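You operate a simulated robot arm through the tools that you are given. There is no shell and no other tool. Be economical: measure what you need, move in short steps, check, and stop when the job is done.

You run a simulated robot arm. Do the job below in one go: nothing can be reset, and whatever is moved stays where it is left.

JOB
Take the pressed notebook out, lay it in the wooden frame and press the blue one instead.
Fine: wind the knob up first; slide the tray in; wind down till the pointer shows FIRM; the third notebook stays; no fingers under the plate.

Only the result counts: the job must be done as asked and must still hold three seconds after the hand-in. Knocking over, shifting, dropping, spilling or breaking anything else fails it.

ROBOT AND FRAMES
A 7-joint arm with a two-finger parallel gripper, fixed in place. Base frame: the origin is at the foot of the arm, x ahead of it, y to its left, z up; the work surface is at about z = 0. Readings come in m, rad, newtons and seconds.
With the tool pointing down near the work surface it reaches from about 0.22 to 0.58 m from the base axis. Its first joint turns from -1.152 to 1.152 rad. Payload 2.5 kg.
The TCP is the grasp point between the finger pads, 0.023 m short of the fingertips. In the tool frame z runs along the fingers and y along their closing line. Largest opening 0.094 m; finger width 0.038, thickness 0.01; the body of the gripper, 0.054 by 0.096 m, starts 0.039 m behind the TCP.
Orientation is that of the tool frame in the base frame, as [roll, pitch, yaw] about the fixed x, y, z axes, in that order (R = Rz(yaw) Ry(pitch) Rx(roll)). With the fingers straight down and closing along the base's y, the tool's x points along the base's -x, its y along +y and its z along -z.

CONTROLS
- The arm moves only by the tool jog_arm. Its argument "plan" is a list of rows, each a list of 7 numbers: the shift along the tool's x, y, z in units of 25 mm (1.0 is 25 mm), then the turn, a rotation vector about the tool's x, y, z in units of 8 degrees (1.0 is 8 degrees), then the finger opening in m, from 0 to 0.094. In form: [[tx, ty, tz, rx, ry, rz, grip], ...]. A call has 1 to 20 rows; each row shifts and turns the commanded pose from where the row before left it, along the tool's axes as they then stand. A call with a number of a shift or a turn outside -1 to 1 is refused whole. Each row takes 0.2 s and may step no farther than 0.05 m and 0.15 rad from the row before; otherwise, or with a gripper value out of range, the whole call is refused. Where a pose cannot be reached the arm comes as near as it can. A force on the tool above 40 N (or 10 N above the force at the start of the call, whichever is more), or a blocked arm, ends the call early, and 0.2 s more pass. Each finger travels about 0.108 m/s and halts on what it meets, pressing with about 41 N; the grip force reading is that of the motor and also rises with nothing between the fingers. The clock runs only during rows and for 0.2 s after the last one: add rows that do not move to give the fingers time. The reply holds the time, the measured pose of the TCP, the force on the tool along the base axes, the opening and the grip force, in the units named above and with some noise, with the torque about the TCP (base axes, N m) and any sound that the robot's microphone picked up.
- Cameras (640 x 400 px; columns grow to the right, rows downward): "scene" is fixed at [0.1014, -0.3956, 0.5547]; the picture's right is [0.93, -0.36, 0.00], its down [-0.17, -0.44, -0.88] and it looks along [0.32, 0.82, -0.47] (base axes); focal length 214 px, centre (320, 200). "wrist" rides on the gripper at [0.086, 0.016, -0.075] in the tool frame; the picture's right is [-0.18, 0.98, 0.00], its down [-0.58, -0.11, -0.81] and it looks along [-0.79, -0.15, 0.59] (tool axes); focal length 243 px, centre (320, 200). There is no depth. A picture from a camera that has moved, and an enlarged one, comes with that camera's place and axes in the base frame and with its lens.
- grab_frame(camera): a new picture of that camera. No time passes.
- inspect(camera, box): a new picture of the part [left, top, right, bottom] of that camera's present view, enlarged. No time passes.
- sign_off(): hands the job in; it is judged then, once.

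Work in short steps. Places have to be worked out from the pictures, the camera data and where the tool is seen: move nearer, look again, correct. Check each grasp and each placing, and mend what went wrong. You have 120 turns and 64 pictures in all, those below and enlarged ones among them. Open the gripper and draw the arm clear of the work before you hand the job in, unless the task says otherwise; then end with one line.

The tools are called as a command line: name --pt "numbers of a row" for each row, then --argument value for the rest, lists and objects as JSON in quotes. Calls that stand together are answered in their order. jog_arm: Moves the arm, as the interface text tells. Its arguments: {"type":"object","properties":{"plan":{"type":"array","items":{"type":"array","items":{"type":"number"}}}},"required":["plan"]} The other tools are called the same way: grab_frame (camera) takes a picture; inspect (camera, box) takes an enlarged picture of a part of a camera's view; sign_off () hands the job in.

At the start:

```text
t: 0.0
eef_pos: [0.3147, -0.128, 0.5155]
orientation: [-3.141, -0.002, 3.141]
contact_force: [0.0, -1.4, 0.6]
wrist_torque: [-0.01, 0.0, 0.0]
grip_width: 0.0941
finger_force: 0.0
```

scene: 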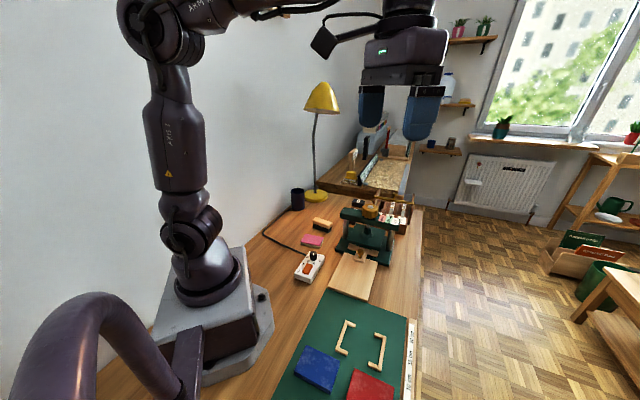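
wrist: 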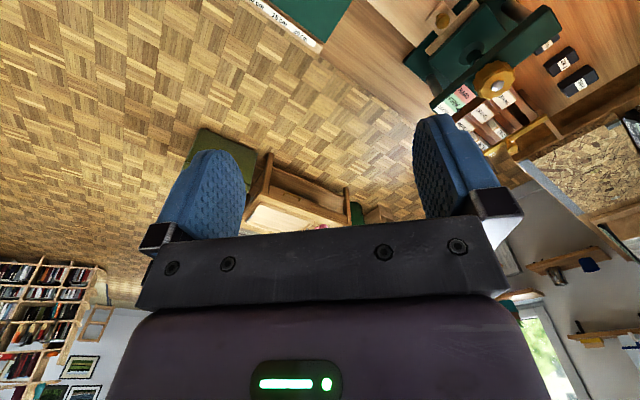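

The scene shows a green press with a knob, a tray in front of it, and blue and red notebooks on a mat with wooden corners of a frame. I take enlarged views of these first.

inspect --camera "scene" --box '[290, 180, 430, 300]'

inspect --camera "scene" --box '[260, 280, 430, 400]'

inspect --camera "wrist" --box '[380, 0, 640, 160]'

```text
3.33 times, centred on (360, 240) of scene
camera zoom: at [0.1014, -0.3956, 0.5547], right [0.93, -0.36, 0.0], down [-0.17, -0.44, -0.88], along [0.32, 0.82, -0.47], focal length 715 px, centre (187, 67)
```

zoom: 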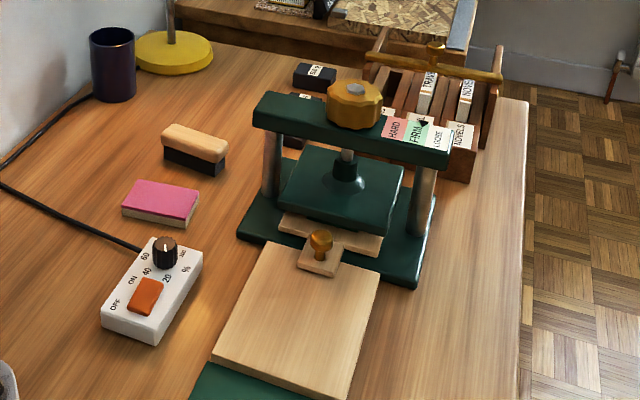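

```text
3.33 times, centred on (345, 340) of scene
camera zoom: at [0.1014, -0.3956, 0.5547], right [0.93, -0.36, 0.0], down [-0.17, -0.44, -0.88], along [0.32, 0.82, -0.47], focal length 715 px, centre (237, -267)
```

zoom: 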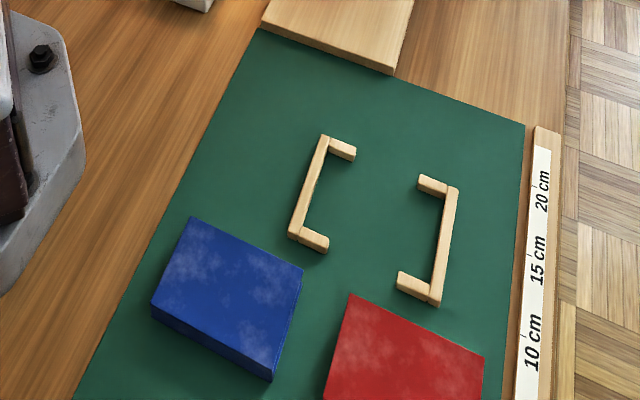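

```text
2.46 times, centred on (510, 80) of wrist
camera zoom: at [0.2292, -0.1132, 0.5912], right [0.18, 0.98, 0.0], down [0.58, -0.11, 0.81], along [0.79, -0.15, -0.59], focal length 597 px, centre (-148, 495)
```

zoom: 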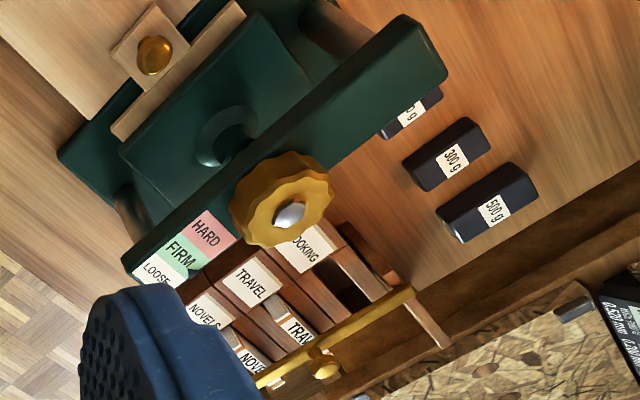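

The slide axis of the press, the frame and the blue notebook all run at about 45° in the base frame. By triangulation the knob is near (0.494, 0.138, 0.18). I move above it for a closer look.

jog_arm --pt "-0.652 0.967 0.709 0 0 0 0.094" --pt "-0.652 0.967 0.709 0 0 0 0.094" --pt "-0.652 0.967 0.709 0 0 0 0.094" --pt "-0.652 0.967 0.709 0 0 0 0.094" --pt "-0.652 0.967 0.709 0 0 0 0.094" --pt "-0.652 0.967 0.709 0 0 0 0.094" --pt "-0.652 0.967 0.709 0 0 0 0.094" --pt "-0.652 0.967 0.709 0 0 0 0.094" --pt "-0.652 0.967 0.709 0 0 0 0.094" --pt "-0.652 0.967 0.709 0 0 0 0.094" --pt "-0.652 0.967 0.709 0 0 0 0.094" --pt "0 0 0 0 0 0 0.094"

grab_frame --camera "wrist"

inspect --camera "scene" --box '[320, 180, 430, 280]'

```text
t: 2.6
eef_pos: [0.4929, 0.1407, 0.3192]
orientation: [3.14, -0.001, -3.141]
contact_force: [0.7, 0.3, 0.0]
wrist_torque: [-0.05, -0.02, 0.0]
grip_width: 0.0942
finger_force: 0.1
```

```text
58 pictures are left
camera wrist: at [0.4081, 0.1559, 0.394], right [0.18, 0.98, 0.0], down [0.58, -0.11, 0.81], along [0.79, -0.15, -0.59], focal length 243 px, centre (320, 200)
```

wrist: 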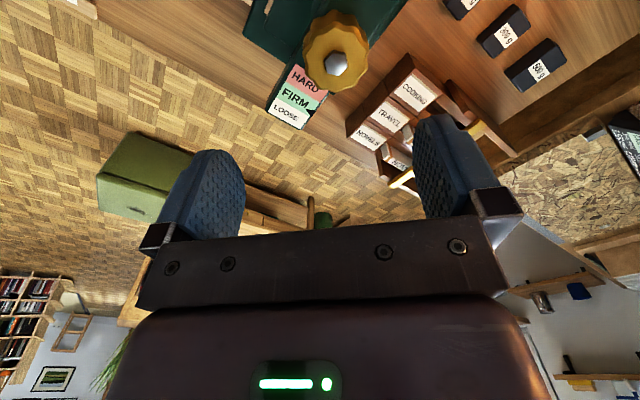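

```text
4.00 times, centred on (375, 230) of scene
camera zoom: at [0.1015, -0.3955, 0.5547], right [0.93, -0.36, 0.0], down [-0.17, -0.44, -0.88], along [0.32, 0.82, -0.47], focal length 858 px, centre (100, 80)
```

zoom: 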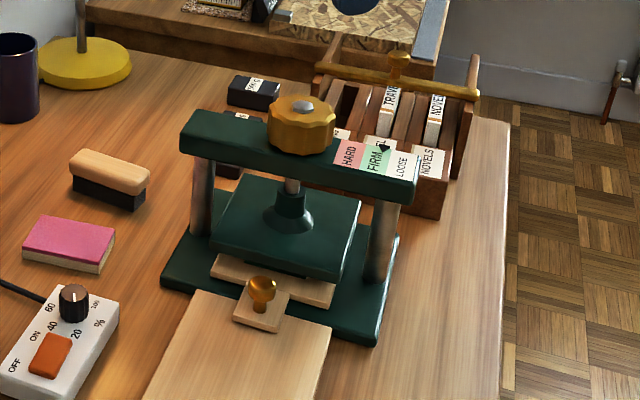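

The pointer is around FIRM and the knob axis is near (0.502, 0.152), with its disc at about z 0.147–0.172. I centre above it, turn the hand clockwise to leave room for a counter-clockwise unscrew, and look again.

jog_arm --pt "-0.36 0.44 0.7 0 0 0 0.094" --pt "0 0 0.8 0 0 0 0.094" --pt "0 0 0.8 0 0 0 0.094" --pt "0 0 0.8 0 0 0 0.094" --pt "0 0 0 0 0 1 0.094" --pt "0 0 0 0 0 1 0.094" --pt "0 0 0 0 0 1 0.094" --pt "0 0 0 0 0 1 0.094" --pt "0 0 0 0 0 1 0.094" --pt "0 0 0 0 0 1 0.094" --pt "0 0 0 0 0 1 0.094" --pt "0 0 0 0 0 1 0.094" --pt "0 0 0 0 0 1 0.094" --pt "0 0 0 0 0 1 0.094" --pt "0 0 0 0 0 1 0.094" --pt "0 0 0 0 0 0 0.094"

grab_frame --camera "wrist"

inspect --camera "scene" --box '[320, 160, 430, 260]'

```text
t: 6.0
eef_pos: [0.5033, 0.148, 0.2429]
orientation: [3.14, 0.0, 1.604]
contact_force: [-0.9, 0.4, -0.8]
wrist_torque: [0.0, -0.01, -0.04]
grip_width: 0.0943
finger_force: 0.0
```

```text
56 pictures are left
camera wrist: at [0.5169, 0.2344, 0.3186], right [0.99, -0.15, 0.0], down [-0.09, -0.58, 0.81], along [-0.12, -0.8, -0.59], focal length 243 px, centre (320, 200)
```

wrist: 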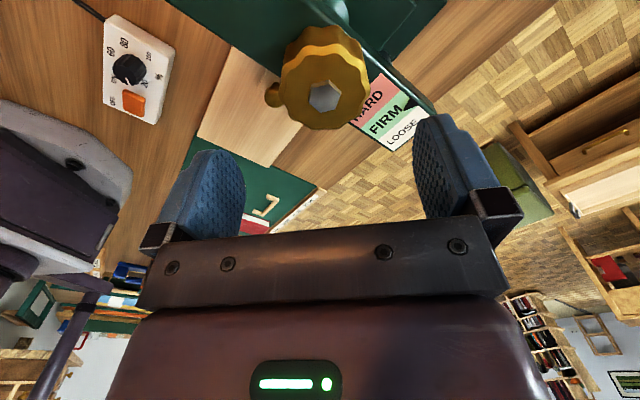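

```text
4.00 times, centred on (375, 210) of scene
camera zoom: at [0.1014, -0.3956, 0.5547], right [0.93, -0.36, 0.0], down [-0.17, -0.44, -0.88], along [0.32, 0.82, -0.47], focal length 858 px, centre (100, 160)
```

zoom: 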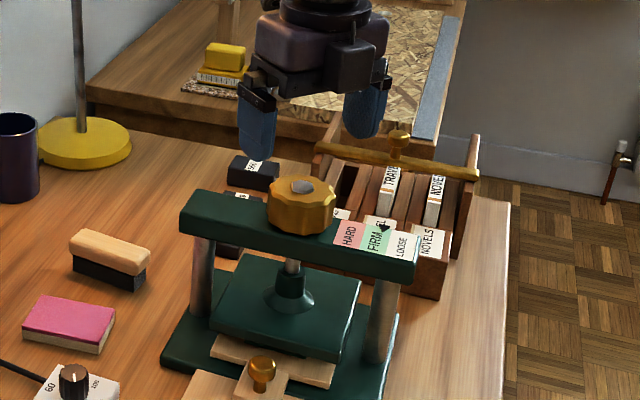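

The nut is near (0.505, 0.151, 0.179) and the disc spans about 0.149–0.172. I lower so the fingertips reach about z 0.156, then close on the knob.

jog_arm --pt "0.12 0.07 0.6 0 0 0 0.094" --pt "0 0 0.7 0 0 0 0.094" --pt "0 0 0.7 0 0 0 0.094" --pt "0 0 0.55 0 0 0 0.094" --pt "0 0 0 0 0 0 0.094"

inspect --camera "scene" --box '[320, 160, 430, 260]'

```text
t: 7.2
eef_pos: [0.503, 0.1519, 0.1762]
orientation: [-3.141, 0.001, 1.605]
contact_force: [-0.1, -0.4, 0.5]
wrist_torque: [0.01, 0.0, -0.03]
grip_width: 0.094
finger_force: 0.1
```

```text
4.00 times, centred on (375, 210) of scene
camera zoom: at [0.1014, -0.3956, 0.5547], right [0.93, -0.36, 0.0], down [-0.17, -0.44, -0.88], along [0.32, 0.82, -0.47], focal length 858 px, centre (100, 160)
```

zoom: 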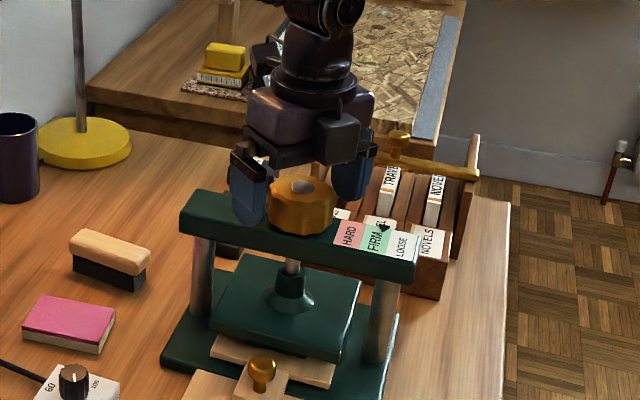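

Fingers straddle the knob without contact. I close on it.

jog_arm --pt "0 0 0 0 0 0 0.055" --pt "0 0 0 0 0 0 0.05" --pt "0 0 0 0 0 0 0.05" --pt "0 0 0 0 0 0 0.05"

```text
t: 8.2
eef_pos: [0.5044, 0.1513, 0.1786]
orientation: [3.138, -0.002, 1.606]
contact_force: [20.6, 0.2, -3.4]
wrist_torque: [0.27, -0.09, -0.07]
grip_width: 0.0588
finger_force: 9.8
```

The grip is 58.8 mm wide with a sideways push toward +x, so the knob centre is slightly further in +x. I shift 2 mm and squeeze.

jog_arm --pt "0 0.08 0 0 0 0 0.045" --pt "0 0 0 0 0 0 0.03" --pt "0 0 0 0 0 0 0.03"

```text
t: 9.0
eef_pos: [0.5051, 0.1501, 0.1793]
orientation: [3.14, 0.001, 1.607]
contact_force: [8.7, -0.4, 11.0]
wrist_torque: [-0.4, -1.01, 0.03]
grip_width: 0.0549
finger_force: 45.1
```

The knob is gripped firmly. I turn 32° counter-clockwise (seen from above) and check the pointer.

jog_arm --pt "0 0.02 0 0 0 -1 0.03" --pt "0 0 0 0 0 -1 0.03" --pt "0 0 0 0 0 -1 0.03" --pt "0 0 0 0 0 -1 0.03" --pt "0 0 0 0 0 0 0.03"

inspect --camera "scene" --box '[320, 160, 430, 260]'

```text
t: 10.2
eef_pos: [0.5053, 0.1518, 0.1787]
orientation: [-3.139, -0.001, 2.167]
contact_force: [-5.8, -3.2, 14.8]
wrist_torque: [-0.96, 0.41, 0.01]
grip_width: 0.0549
finger_force: 45.9
```

```text
4.00 times, centred on (375, 210) of scene
camera zoom: at [0.1013, -0.3956, 0.5547], right [0.93, -0.36, 0.0], down [-0.17, -0.44, -0.88], along [0.32, 0.82, -0.47], focal length 858 px, centre (100, 160)
```

zoom: 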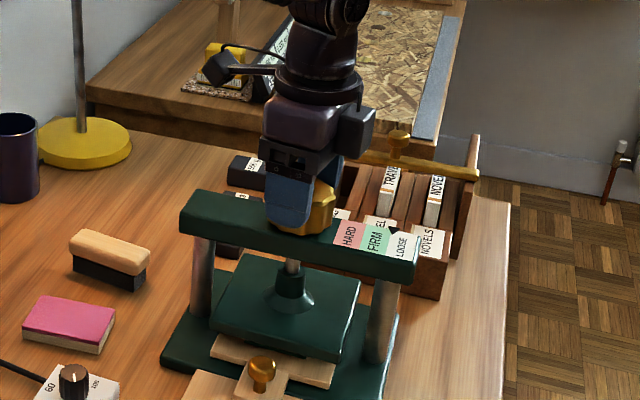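

CCW moves the pointer toward LOOSE, so the direction is right. I continue turning while relieving the slight upward force.

jog_arm --pt "0 0 -0.03 0 0 -1 0.03" --pt "0 0 -0.005 0 0 -1 0.03" --pt "0 0 -0.005 0 0 -1 0.03" --pt "0 0 -0.005 0 0 -1 0.03" --pt "0 0 -0.005 0 0 -1 0.03" --pt "0 0 -0.005 0 0 -1 0.03" --pt "0 0 -0.005 0 0 -1 0.03" --pt "0 0 -0.005 0 0 -1 0.03" --pt "0 0 -0.005 0 0 -1 0.03" --pt "0 0 -0.005 0 0 -1 0.03" --pt "0 0 0 0 0 0 0.03"

inspect --camera "scene" --box '[320, 160, 430, 260]'

```text
t: 12.6
eef_pos: [0.5052, 0.1523, 0.181]
orientation: [3.14, -0.003, -2.719]
contact_force: [-0.9, 9.4, -23.3]
wrist_torque: [0.34, -0.92, 0.04]
grip_width: 0.0552
finger_force: 45.5
```

```text
4.00 times, centred on (375, 210) of scene
camera zoom: at [0.1015, -0.3955, 0.5547], right [0.93, -0.36, 0.0], down [-0.17, -0.44, -0.88], along [0.32, 0.82, -0.47], focal length 858 px, centre (100, 160)
```

zoom: 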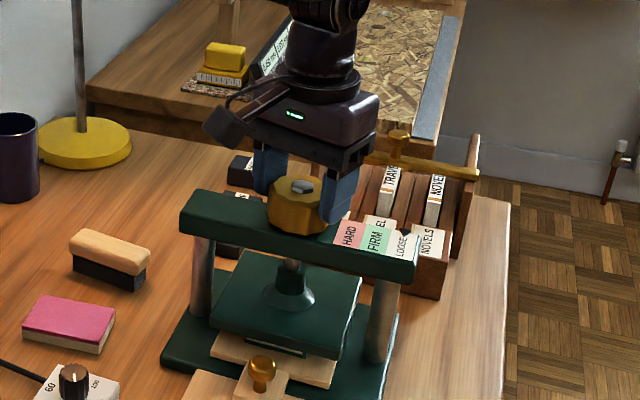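

The knob doesn't rise with the screw (force now −23 N), so I undo the lift, and carry on turning.

jog_arm --pt "0 0 0.06 0 0 -1 0.03" --pt "0 0 0 0 0 -1 0.03" --pt "0 0 0 0 0 -1 0.03" --pt "0 0 0 0 0 -1 0.03" --pt "0 0 0 0 0 -1 0.03" --pt "0 0 0 0 0 -1 0.03" --pt "0 0 0 0 0 -1 0.03" --pt "0 0 0 0 0 -1 0.03" --pt "0 0 0 0 0 0 0.03"

inspect --camera "scene" --box '[340, 190, 420, 260]'

```text
t: 14.6
eef_pos: [0.5056, 0.1531, 0.1796]
orientation: [3.139, 0.001, -1.6]
contact_force: [-28.2, 1.4, 14.1]
wrist_torque: [0.14, -0.06, 0.02]
grip_width: 0.0553
finger_force: 44.7
```

```text
5.71 times, centred on (380, 225) of scene
camera zoom: at [0.1013, -0.3956, 0.5547], right [0.93, -0.36, 0.0], down [-0.17, -0.44, -0.88], along [0.32, 0.82, -0.47], focal length 1226 px, centre (-23, 57)
```

zoom: 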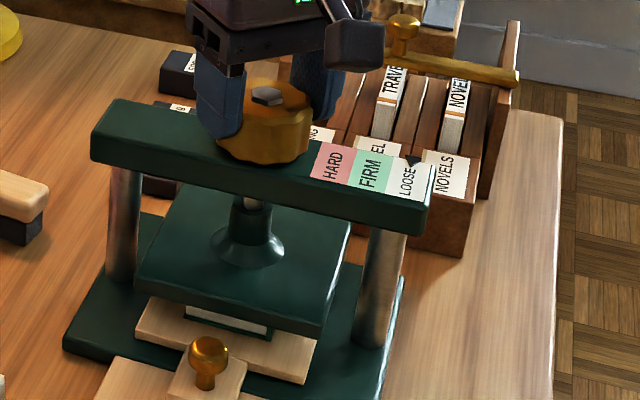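

The pointer now reads LOOSE and the plate has lifted a bit above a green notebook. I keep turning in this grip for more clearance.

jog_arm --pt "0 0.05 -0.02 0 0 -1 0.03" --pt "0 0 0 0 0 -1 0.03" --pt "0 0 0 0 0 -1 0.03" --pt "0 0 0 0 0 -1 0.03" --pt "0 0 0 0 0 -1 0.03" --pt "0 0 0 0 0 -1 0.03" --pt "0 0 0 0 0 -1 0.03" --pt "0 0 0 0 0 -1 0.03" --pt "0 0 0 0 0 0 0.03"

inspect --camera "scene" --box '[340, 190, 420, 260]'

```text
t: 16.6
eef_pos: [0.5063, 0.1525, 0.1804]
orientation: [3.142, -0.001, -0.486]
contact_force: [-10.9, 1.1, -0.3]
wrist_torque: [0.39, 1.38, 0.02]
grip_width: 0.0555
finger_force: 44.8
```

```text
5.71 times, centred on (380, 225) of scene
camera zoom: at [0.1014, -0.3956, 0.5547], right [0.93, -0.36, 0.0], down [-0.17, -0.44, -0.88], along [0.32, 0.82, -0.47], focal length 1226 px, centre (-23, 57)
```

zoom: 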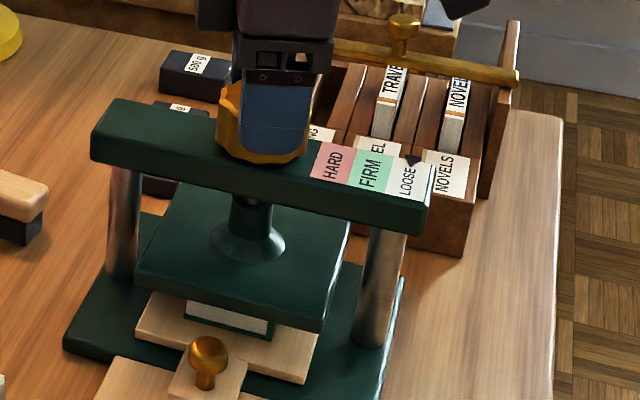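

The plate has risen further. A bit more in the same direction.

jog_arm --pt "0 0 0 0 0 -1 0.03" --pt "0 0 0 0 0 -1 0.03" --pt "0 0 0 0 0 -1 0.03" --pt "0 0 0 0 0 -1 0.03" --pt "0 0 0 0 0 -1 0.03" --pt "0 0 0 0 0 -1 0.03" --pt "0 0 0 0 0 0 0.03"

inspect --camera "scene" --box '[340, 190, 420, 260]'

```text
t: 18.2
eef_pos: [0.5064, 0.1529, 0.1812]
orientation: [-3.141, 0.002, 0.353]
contact_force: [-19.1, -3.3, 2.0]
wrist_torque: [0.11, -0.14, -0.02]
grip_width: 0.0552
finger_force: 44.6
```

```text
5.71 times, centred on (380, 225) of scene
camera zoom: at [0.1014, -0.3956, 0.5547], right [0.93, -0.36, 0.0], down [-0.17, -0.44, -0.88], along [0.32, 0.82, -0.47], focal length 1226 px, centre (-23, 57)
```

zoom: 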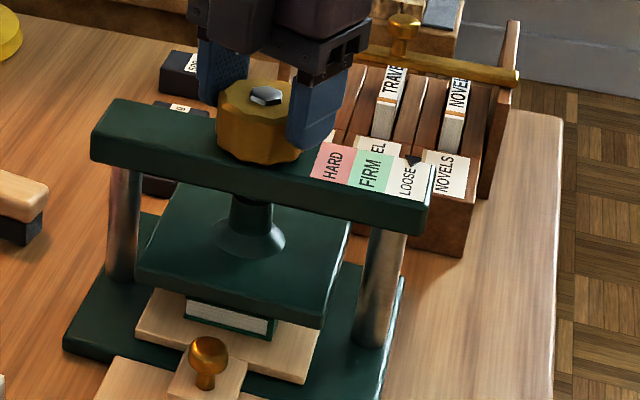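

The plate is visibly above the green notebook. I release, lift straight up, and rotate back to look at the gap from the front.

jog_arm --pt "0 0 0 0 0 0 0.06" --pt "0 0 0 0 0 0 0.094" --pt "0 0 0 0 0 0 0.094" --pt "0 0 -1 0 0 0 0.094" --pt "0 0 -1 0 0 0 0.094" --pt "0 0 -1 0 0 1 0.094" --pt "0 0 0 0 0 1 0.094" --pt "0 0 0 0 0 1 0.094" --pt "0 0 0 0 0 1 0.094" --pt "0 0 0 0 0 1 0.094" --pt "0 0 0 0 0 1 0.094" --pt "0 0 0 0 0 1 0.094" --pt "0 0 0 0 0 1 0.094" --pt "0 0 0 0 0 1 0.094" --pt "0 0 0 0 0 1 0.094" --pt "0 0 0 0 0 1 0.094" --pt "0 0 0 0 0 1 0.094" --pt "0 0 0 0 0 1 0.094" --pt "0 0 0 0 0 1 0.094" --pt "0 0 0 0 0 1 0.094"

jog_arm --pt "0 0 0 0 0 1 0.094" --pt "0 0 0 0 0 1 0.094" --pt "0 0 0 0 0 1 0.094" --pt "0 0 0 0 0 1 0.094" --pt "1 0 0 0 0 0 0.094" --pt "1 0 0 0 0 0 0.094" --pt "1 0 0 0 0 0 0.094" --pt "1 0 0 0 0 0 0.094" --pt "1 0 0 0 0 0 0.094" --pt "1 0 0.7 0 0 0 0.094" --pt "0 0 0.7 0 0 0 0.094" --pt "0 0 0 0 0 0 0.094"

grab_frame --camera "wrist"

```text
t: 22.4
eef_pos: [0.5059, 0.1512, 0.2554]
orientation: [3.141, 0.0, -1.746]
contact_force: [-0.3, 0.6, -0.3]
wrist_torque: [-0.02, 0.0, 0.03]
grip_width: 0.0943
finger_force: 0.1
```

```text
t: 25.0
eef_pos: [0.4063, 0.0418, 0.2204]
orientation: [3.14, 0.0, -2.302]
contact_force: [-0.5, -0.8, 0.4]
wrist_torque: [0.0, 0.03, -0.03]
grip_width: 0.0937
finger_force: 0.2
```

```text
48 pictures are left
camera wrist: at [0.3375, -0.0129, 0.2963], right [-0.61, 0.79, 0.0], down [0.47, 0.36, 0.81], along [0.64, 0.49, -0.59], focal length 243 px, centre (320, 200)
```

wrist: 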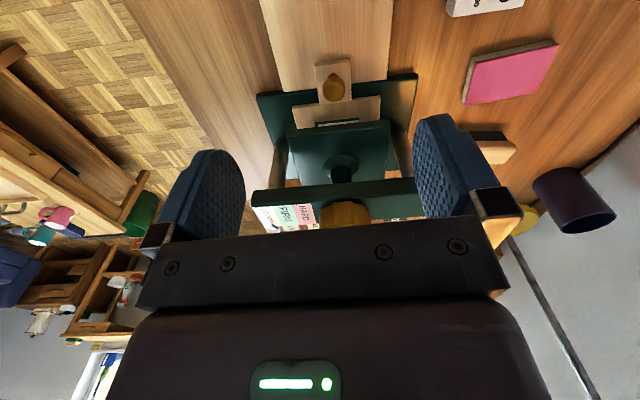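

From here the slide axis comes out at about 45° in the base frame. I zoom in on the gap, tray and handle.

inspect --camera "wrist" --box '[250, 40, 430, 150]'

```text
3.56 times, centred on (340, 95) of wrist
camera zoom: at [0.3375, -0.0129, 0.2963], right [-0.61, 0.79, 0.0], down [0.47, 0.36, 0.81], along [0.64, 0.49, -0.59], focal length 863 px, centre (249, 573)
```

zoom: 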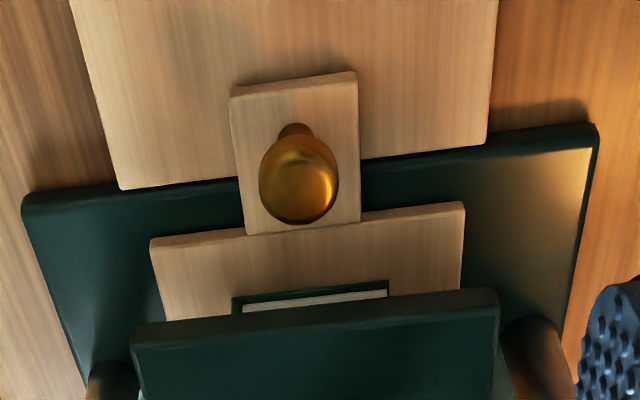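

The plate bottom is about z 0.062, which leaves roughly 15 mm over the notebook, and the tray handle ball is near (0.431, 0.0755, 0.06). I align the closing line across the slide and stop above the handle to check.

jog_arm --pt "0 0 0 0 0 0.39 0.07" --pt "-0.83 0.13 0.6 0 0 0 0.07" --pt "-0.82 0.125 0.6 0 0 0 0.07" --pt "0 0 1 0 0 0 0.07" --pt "0 0 1 0 0 0 0.07" --pt "0 0 0.8 0 0 0 0.07" --pt "0 0 0 0 0 0 0.07"

inspect --camera "scene" --box '[320, 210, 420, 290]'

grab_frame --camera "wrist"

```text
t: 26.6
eef_pos: [0.4325, 0.0726, 0.1202]
orientation: [-3.14, 0.001, -2.36]
contact_force: [0.4, 0.1, 0.0]
wrist_torque: [0.01, -0.03, 0.02]
grip_width: 0.07
finger_force: 0.0
```

```text
5.00 times, centred on (370, 250) of scene
camera zoom: at [0.1014, -0.3956, 0.5547], right [0.93, -0.36, 0.0], down [-0.17, -0.44, -0.88], along [0.32, 0.82, -0.47], focal length 1072 px, centre (70, -50)
```

zoom: 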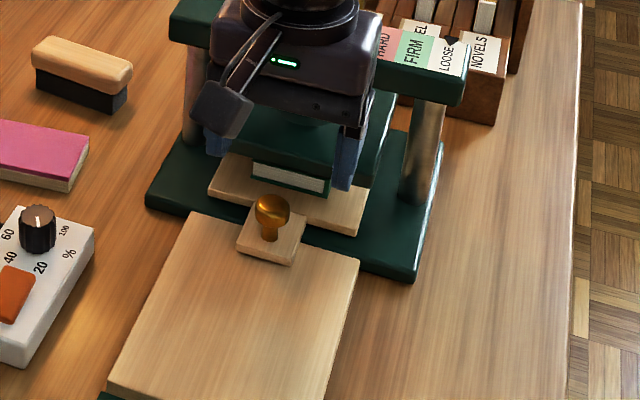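

```text
45 pictures are left
camera wrist: at [0.3604, 0.0223, 0.1964], right [-0.56, 0.83, 0.0], down [0.49, 0.33, 0.81], along [0.67, 0.45, -0.59], focal length 243 px, centre (320, 200)
```

wrist: 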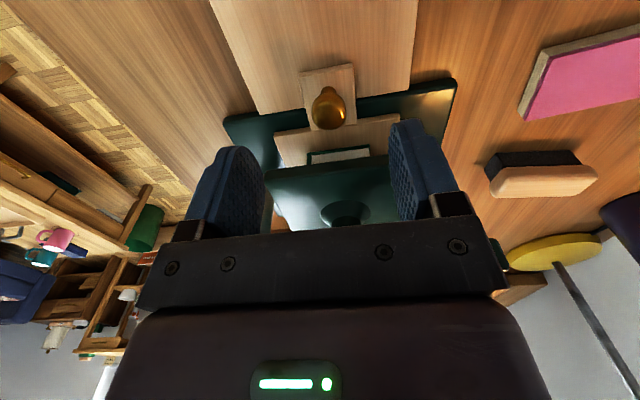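

The ball is confirmed at (0.431, 0.0755, 0.059), in front of the plate. I lower onto it and close.

jog_arm --pt "-0.04 0.124 0.6 0 0 0 0.07" --pt "0 0 0.9 0 0 0 0.07" --pt "0 0 0.83 0 0 0 0.07" --pt "0 0 0 0 0 0 0.04" --pt "0 0 0 0 0 0 0.015" --pt "0 0 0 0 0 0 0.01" --pt "0 0 0 0 0 0 0.01"

inspect --camera "scene" --box '[320, 210, 420, 290]'

```text
t: 28.2
eef_pos: [0.4274, 0.0754, 0.0622]
orientation: [-3.139, 0.001, -2.359]
contact_force: [11.1, -9.9, -7.7]
wrist_torque: [0.03, -0.41, -0.2]
grip_width: 0.023
finger_force: 45.2
```

```text
5.00 times, centred on (370, 250) of scene
camera zoom: at [0.1015, -0.3955, 0.5547], right [0.93, -0.36, 0.0], down [-0.17, -0.44, -0.88], along [0.32, 0.82, -0.47], focal length 1072 px, centre (70, -50)
```

zoom: 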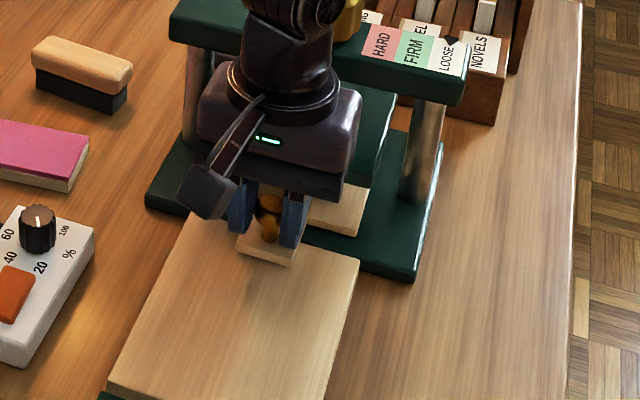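

The handle is gripped (23 mm). I relieve the side force and pull the tray straight out by 50 mm first.

jog_arm --pt "0.2 -0.06 0.03 0 0 0 0.01" --pt "0.4 0 0 0 0 0 0.01" --pt "0.4 0 0 0 0 0 0.01" --pt "0.5 0 0 0 0 0 0.01" --pt "0.5 0 0 0 0 0 0.01" --pt "0 0 0 0 0 0 0.01"

grab_frame --camera "wrist"

```text
t: 29.6
eef_pos: [0.3945, 0.0402, 0.061]
orientation: [-3.139, 0.004, -2.358]
contact_force: [9.8, -10.3, 12.2]
wrist_torque: [0.13, -0.51, -0.18]
grip_width: 0.0228
finger_force: 45.3
```

```text
43 pictures are left
camera wrist: at [0.3231, -0.0089, 0.1378], right [-0.56, 0.83, 0.0], down [0.49, 0.33, 0.81], along [0.67, 0.45, -0.59], focal length 243 px, centre (320, 200)
```

wrist: 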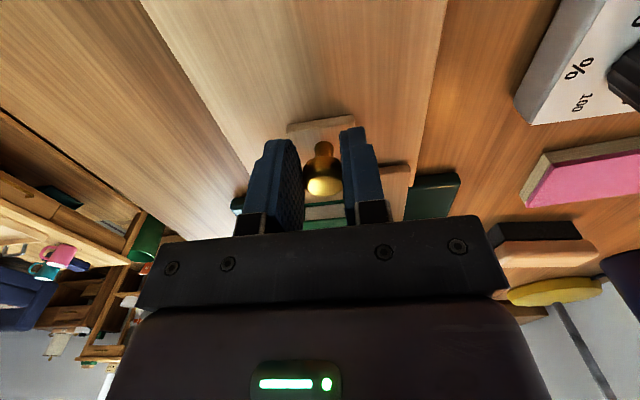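

The tray slides freely. I pull another 60 mm.

jog_arm --pt "0.4 -0.03 -0.03 0 0 0 0.01" --pt "0.5 0 0 0 0 0 0.01" --pt "0.5 0 0 0 0 0 0.01" --pt "0.5 0 0 0 0 0 0.01" --pt "0.5 0 0 0 0 0 0.01" --pt "0 0 0 0 0 0 0.01"

inspect --camera "scene" --box '[300, 210, 420, 310]'

```text
t: 31.0
eef_pos: [0.3532, -0.0021, 0.0608]
orientation: [3.141, -0.001, -2.357]
contact_force: [-5.8, 5.3, 27.2]
wrist_torque: [0.68, -0.5, 0.19]
grip_width: 0.0232
finger_force: 45.4
```

```text
4.00 times, centred on (360, 260) of scene
camera zoom: at [0.1013, -0.3956, 0.5547], right [0.93, -0.36, 0.0], down [-0.17, -0.44, -0.88], along [0.32, 0.82, -0.47], focal length 858 px, centre (160, -40)
```

zoom: 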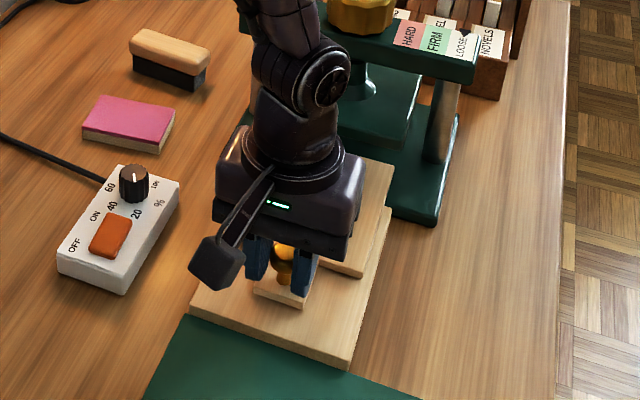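

The tray is out about 107 mm. I release, rise straight up and look at it.

jog_arm --pt "0 0 -0.05 0 0 0 0.03" --pt "0 0 0 0 0 0 0.07" --pt "0 0 0 0 0 0 0.07" --pt "0 0 -0.8 0 0 0 0.07" --pt "0 0 -1 0 0 0 0.08" --pt "0 0 -1 0 0 0 0.094" --pt "0 0 -1 0 0 0 0.094" --pt "0 0 -1 0 0 0 0.094" --pt "0 0 -1 0 0 0 0.094" --pt "0 0 -1 0 0 0 0.094" --pt "0 0 0 0 0 0 0.094"

grab_frame --camera "wrist"

inspect --camera "scene" --box '[310, 210, 410, 300]'

```text
t: 33.4
eef_pos: [0.3524, -0.0041, 0.2331]
orientation: [-3.141, 0.001, -2.357]
contact_force: [-0.3, -0.1, 0.5]
wrist_torque: [-0.05, -0.02, 0.02]
grip_width: 0.094
finger_force: 0.1
```

```text
41 pictures are left
camera wrist: at [0.2809, -0.055, 0.3088], right [-0.56, 0.83, 0.0], down [0.49, 0.33, 0.81], along [0.67, 0.45, -0.59], focal length 243 px, centre (320, 200)
```

wrist: 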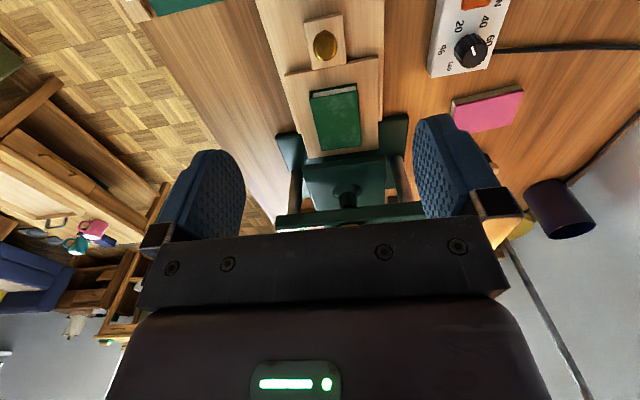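

```text
4.44 times, centred on (360, 255) of scene
camera zoom: at [0.1014, -0.3956, 0.5547], right [0.93, -0.36, 0.0], down [-0.17, -0.44, -0.88], along [0.32, 0.82, -0.47], focal length 953 px, centre (142, -44)
```

zoom: 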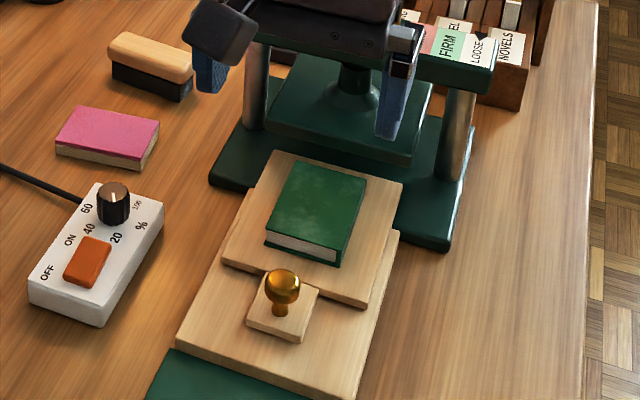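

The green notebook (about 55 × 91 mm, long side along the slide) lies on a flat tray, centred near (0.4295, 0.0713), top at z ≈ 0.043. I move over it with the present closing line across its short side.

jog_arm --pt "-0.86 0 0 0 0 0 0.094" --pt "-0.86 0 0 0 0 0 0.094" --pt "-0.86 0 0.6 0 0 0 0.094" --pt "-0.86 0 0.8 0 0 0 0.094" --pt "-0.86 -0.05 0.8 0 0 0 0.094" --pt "0 0 0.8 0 0 0 0.094" --pt "0 0 0.8 0 0 0 0.094" --pt "0 0 0.8 0 0 0 0.094" --pt "0 0 0 0 0 0 0.094"

grab_frame --camera "wrist"

inspect --camera "scene" --box '[310, 210, 410, 300]'

```text
t: 35.4
eef_pos: [0.4305, 0.0736, 0.1156]
orientation: [3.141, -0.001, -2.358]
contact_force: [-0.7, -0.6, -0.6]
wrist_torque: [0.02, 0.01, -0.02]
grip_width: 0.0939
finger_force: 0.1
```

```text
39 pictures are left
camera wrist: at [0.359, 0.0229, 0.1926], right [-0.56, 0.83, 0.0], down [0.49, 0.33, 0.81], along [0.67, 0.45, -0.59], focal length 243 px, centre (320, 200)
```

wrist: 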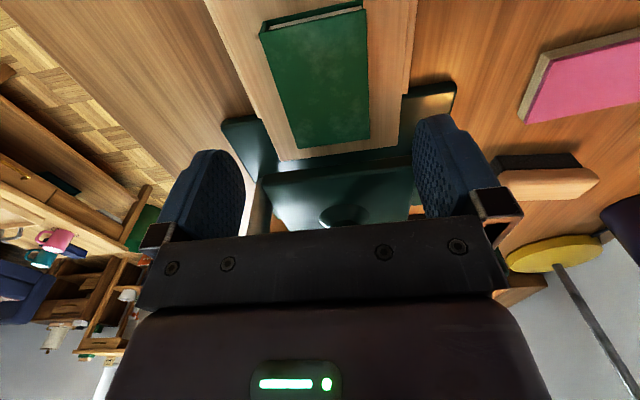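

```text
4.44 times, centred on (360, 255) of scene
camera zoom: at [0.1014, -0.3956, 0.5547], right [0.93, -0.36, 0.0], down [-0.17, -0.44, -0.88], along [0.32, 0.82, -0.47], focal length 953 px, centre (142, -44)
```

zoom: 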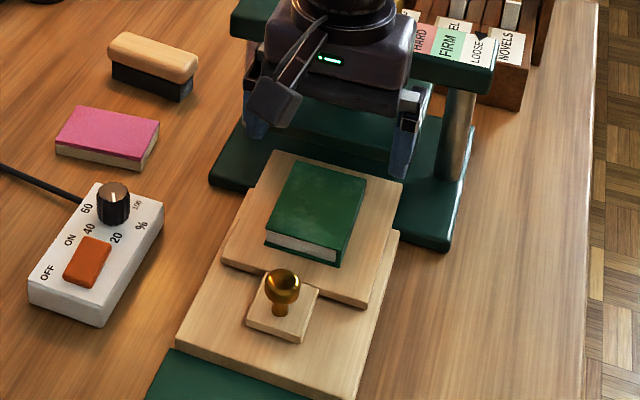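

The hand is centred within a couple of mm. I descend to TCP z ≈ 0.057 and close.

jog_arm --pt "0 0 0.8 0 0 0 0.094" --pt "0 0 0.8 0 0 0 0.094" --pt "0 0 0.5 0 0 0 0.094" --pt "0 0 0.26 0 0 0 0.094" --pt "0 0 0 0 0 0 0.07" --pt "0 0 0 0 0 0 0.05" --pt "0 0 0 0 0 0 0.045" --pt "0 0 0 0 0 0 0.045"

inspect --camera "scene" --box '[310, 210, 410, 300]'

```text
t: 37.2
eef_pos: [0.4281, 0.0721, 0.0588]
orientation: [-3.141, 0.001, -2.357]
contact_force: [-0.9, -0.2, -0.4]
wrist_torque: [0.02, 0.0, -0.01]
grip_width: 0.0572
finger_force: 40.9
```

```text
4.44 times, centred on (360, 255) of scene
camera zoom: at [0.1014, -0.3956, 0.5547], right [0.93, -0.36, 0.0], down [-0.17, -0.44, -0.88], along [0.32, 0.82, -0.47], focal length 953 px, centre (142, -44)
```

zoom: 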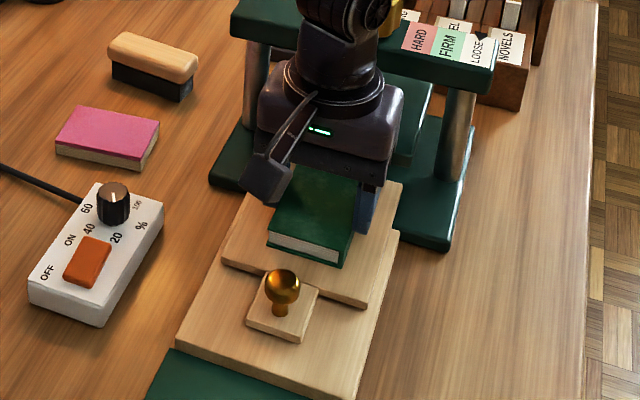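

The notebook is gripped (57 mm). I lift it 100 mm and carry it toward the frame.

jog_arm --pt "0 0 -0.5 0 0 0 0.04" --pt "0 0 -0.8 0 0 0 0.04" --pt "0 0 -0.9 0 0 0 0.04" --pt "0 0 -0.9 0 0 0 0.04" --pt "0 0 -0.9 0 0 0 0.04" --pt "0.9 -0.26 0 0 0 0 0.04" --pt "0.9 -0.27 0 0 0 0 0.04" --pt "0.9 -0.27 0 0 0 0 0.04" --pt "0.9 -0.27 0 0 0 0 0.04" --pt "0.9 -0.27 0 0 0 0 0.04" --pt "0.9 -0.27 0 0 0 0 0.04" --pt "0.9 -0.27 0 0 0 0 0.04" --pt "0.9 -0.27 0 0 0 0 0.04" --pt "0.9 -0.27 0 0 0 0 0.04" --pt "0.9 -0.27 0 0 0 0 0.04" --pt "0.9 -0.25 0 0 0 0 0.04" --pt "0.3 0 0 0 0 0 0.04" --pt "0 0 0 0 0 0 0.04"

jog_arm --pt "0 0 0 0 0 1 0.04" --pt "0 0 0 0 0 1 0.04" --pt "0 0 0 0 0 1 0.04" --pt "0 0 0 0 0 1 0.04" --pt "0 0 0 0 0 1 0.04" --pt "0 0 0 0 0 1 0.04" --pt "0 0 0 0 0 1 0.04" --pt "0 0 0 0 0 1 0.04" --pt "0 0 0 0 0 1 0.04" --pt "0 0 0 0 0 1 0.04" --pt "0 0 0 0 0 1 0.04" --pt "0 0 0 0 0 0.25 0.04" --pt "0 0 0 0 0 0 0.04"

grab_frame --camera "wrist"

grab_frame --camera "scene"

```text
t: 41.0
eef_pos: [0.3024, -0.1598, 0.1604]
orientation: [3.141, -0.001, -2.358]
contact_force: [0.1, 0.3, -0.9]
wrist_torque: [0.01, 0.0, 0.01]
grip_width: 0.057
finger_force: 41.4
```

```text
t: 43.8
eef_pos: [0.301, -0.1587, 0.1586]
orientation: [-3.14, 0.0, 2.354]
contact_force: [0.3, 0.5, -0.9]
wrist_torque: [0.01, -0.01, 0.0]
grip_width: 0.057
finger_force: 41.2
```

```text
36 pictures are left
camera wrist: at [0.2525, -0.0873, 0.2344], right [0.83, 0.56, 0.0], down [0.33, -0.49, 0.81], along [0.45, -0.67, -0.59], focal length 243 px, centre (320, 200)
```

wrist: 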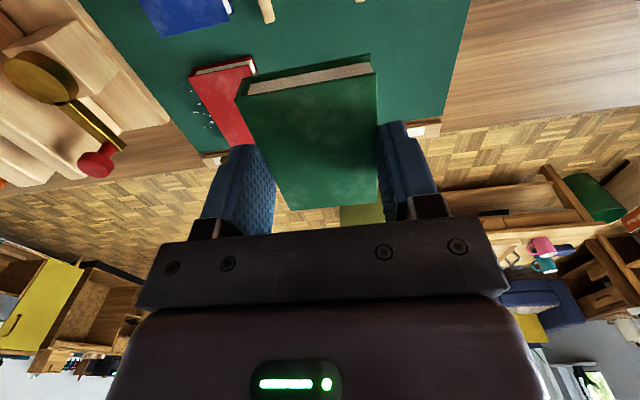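

```text
35 pictures are left
```

scene: 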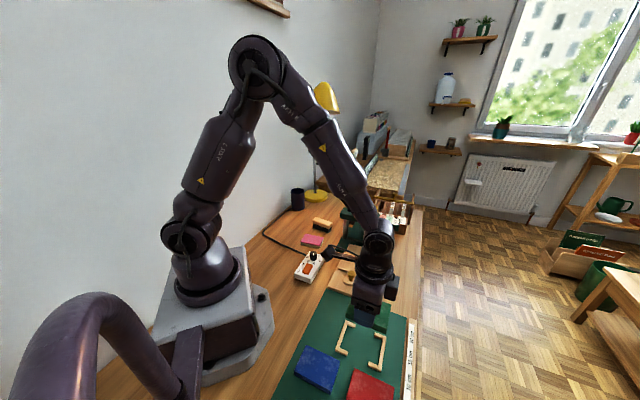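

The notebook is held well and hangs level. I zoom the scene camera on the frame for its exact place.

inspect --camera "scene" --box '[310, 290, 410, 380]'

```text
4.44 times, centred on (360, 335) of scene
camera zoom: at [0.1014, -0.3956, 0.5547], right [0.93, -0.36, 0.0], down [-0.17, -0.44, -0.88], along [0.32, 0.82, -0.47], focal length 953 px, centre (142, -400)
```

zoom: 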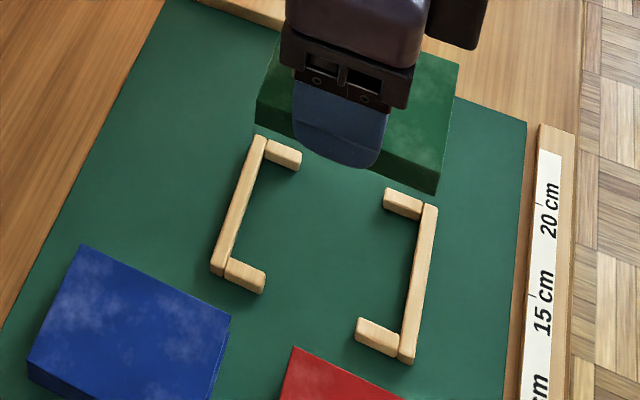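

The frame centre comes out at about (0.3006, −0.159), with an inner size of roughly 60 × 87 mm, so it's a tight fit. I lower the notebook to just above the frame and compare edges.

jog_arm --pt "0.08 -0.02 0.8 0 0 0 0.04" --pt "0 0 0.9 0 0 0 0.04" --pt "0 0 0.9 0 0 0 0.04" --pt "0 0 0.9 0 0 0 0.04" --pt "0 0 0.84 0 0 0 0.04" --pt "0 0 0 0 0 0 0.04" --pt "0 0 0 0 0 0 0.04"

inspect --camera "scene" --box '[320, 300, 400, 370]'

grab_frame --camera "wrist"

```text
t: 45.4
eef_pos: [0.3015, -0.1566, 0.0504]
orientation: [3.141, -0.002, 2.355]
contact_force: [0.3, 0.5, -1.8]
wrist_torque: [-0.01, -0.01, -0.04]
grip_width: 0.0568
finger_force: 40.8
```

```text
5.71 times, centred on (360, 335) of scene
camera zoom: at [0.1014, -0.3956, 0.5547], right [0.93, -0.36, 0.0], down [-0.17, -0.44, -0.88], along [0.32, 0.82, -0.47], focal length 1226 px, centre (91, -571)
```

zoom: 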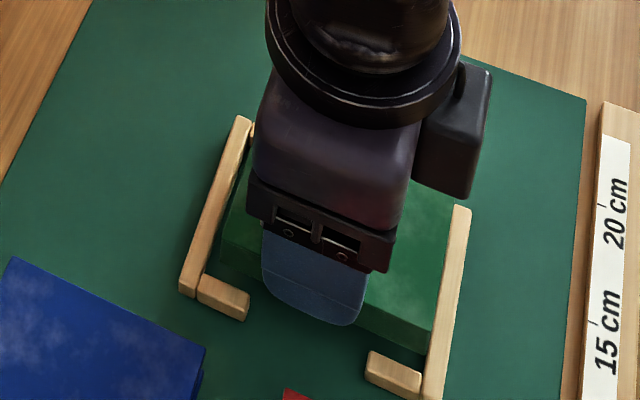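

```text
32 pictures are left
camera wrist: at [0.2528, -0.0853, 0.1255], right [0.83, 0.56, 0.0], down [0.33, -0.49, 0.81], along [0.45, -0.67, -0.59], focal length 243 px, centre (320, 200)
```

wrist: 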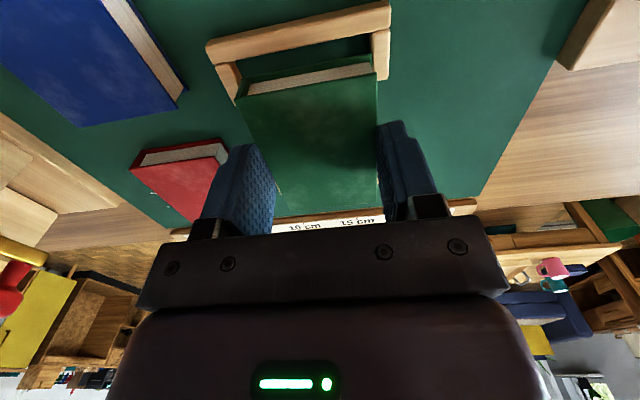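

The notebook is nearly over the frame. I zoom both cameras to judge the remaining offset.

inspect --camera "scene" --box '[335, 315, 385, 365]'

inspect --camera "wrist" --box '[200, 0, 400, 125]'

```text
8.00 times, centred on (360, 340) of scene
camera zoom: at [0.1014, -0.3956, 0.5547], right [0.93, -0.36, 0.0], down [-0.17, -0.44, -0.88], along [0.32, 0.82, -0.47], focal length 1716 px, centre (0, -920)
```

zoom: 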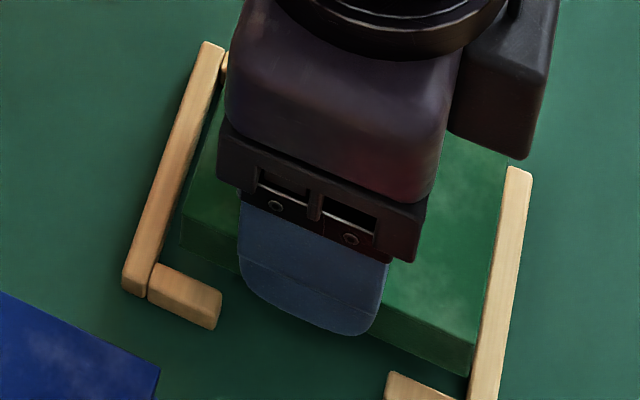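

```text
3.20 times, centred on (300, 62) of wrist
camera zoom: at [0.2528, -0.0853, 0.1255], right [0.83, 0.56, 0.0], down [0.33, -0.49, 0.81], along [0.45, -0.67, -0.59], focal length 776 px, centre (384, 640)
```

zoom: 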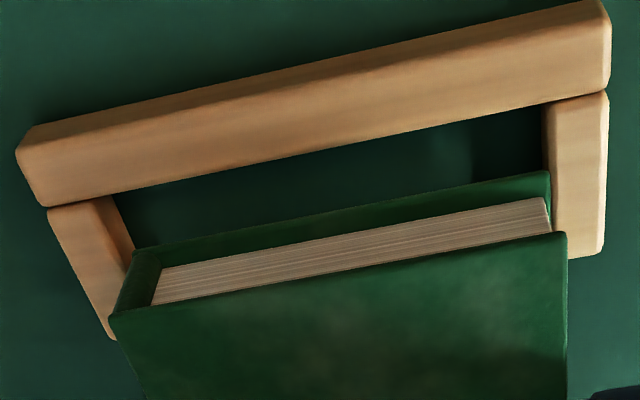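

Combining both views, the notebook should go about 1–2 mm toward the wrist-camera side and 1 mm nearer. I correct and lower in small steps.

jog_arm --pt "0.07 -0.03 0 0 0 0 0.04" --pt "0 0 0.2 0 0 0 0.04" --pt "0 0 0.2 0 0 0 0.04" --pt "0 0 0.1 0 0 0 0.04" --pt "0 0 0 0 0 0 0.04"

inspect --camera "wrist" --box '[200, 0, 400, 125]'

inspect --camera "scene" --box '[335, 320, 385, 370]'

```text
t: 46.6
eef_pos: [0.2968, -0.1569, 0.0372]
orientation: [3.142, -0.001, 2.356]
contact_force: [-2.8, 0.7, 6.2]
wrist_torque: [-0.13, -0.06, -0.04]
grip_width: 0.0569
finger_force: 41.1
```

```text
3.20 times, centred on (300, 62) of wrist
camera zoom: at [0.2491, -0.0859, 0.1133], right [0.83, 0.56, 0.0], down [0.33, -0.49, 0.81], along [0.45, -0.67, -0.59], focal length 776 px, centre (384, 640)
```

zoom: 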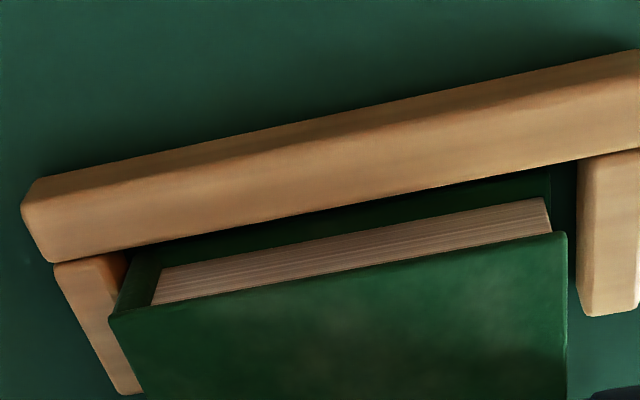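

```text
8.00 times, centred on (360, 345) of scene
camera zoom: at [0.1014, -0.3955, 0.5547], right [0.93, -0.36, 0.0], down [-0.17, -0.44, -0.88], along [0.32, 0.82, -0.47], focal length 1716 px, centre (0, -960)
```

zoom: 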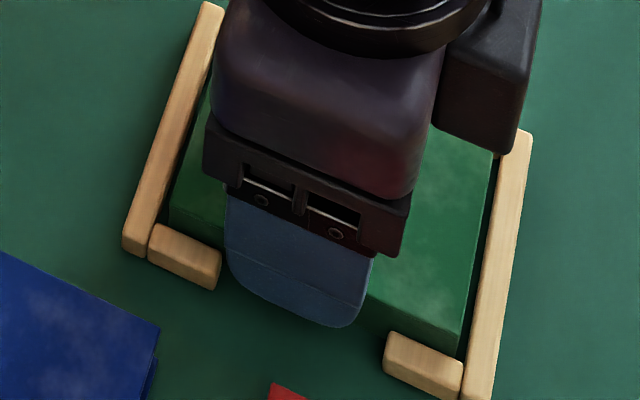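

The near side is touching the stub while the far side has a gap, so I lift 5 mm, shift 2 mm away, and lower again.

jog_arm --pt "0 0 -0.2 0 0 0 0.04" --pt "-0.02 0.08 0 0 0 0 0.04" --pt "0 0 0 0 0 0 0.04" --pt "0 0 0.2 0 0 0 0.04" --pt "0 0 0 0 0 0 0.04"

inspect --camera "wrist" --box '[200, 0, 400, 125]'

```text
t: 47.8
eef_pos: [0.298, -0.1566, 0.0372]
orientation: [-3.142, 0.0, 2.355]
contact_force: [-4.9, 2.9, 22.8]
wrist_torque: [-0.03, 0.11, -0.05]
grip_width: 0.0569
finger_force: 41.3
```

```text
3.20 times, centred on (300, 62) of wrist
camera zoom: at [0.2503, -0.0848, 0.1132], right [0.83, 0.56, 0.0], down [0.33, -0.49, 0.81], along [0.45, -0.67, -0.59], focal length 776 px, centre (384, 640)
```

zoom: 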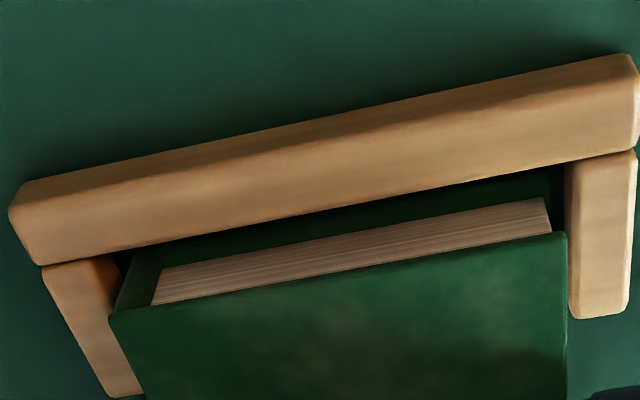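

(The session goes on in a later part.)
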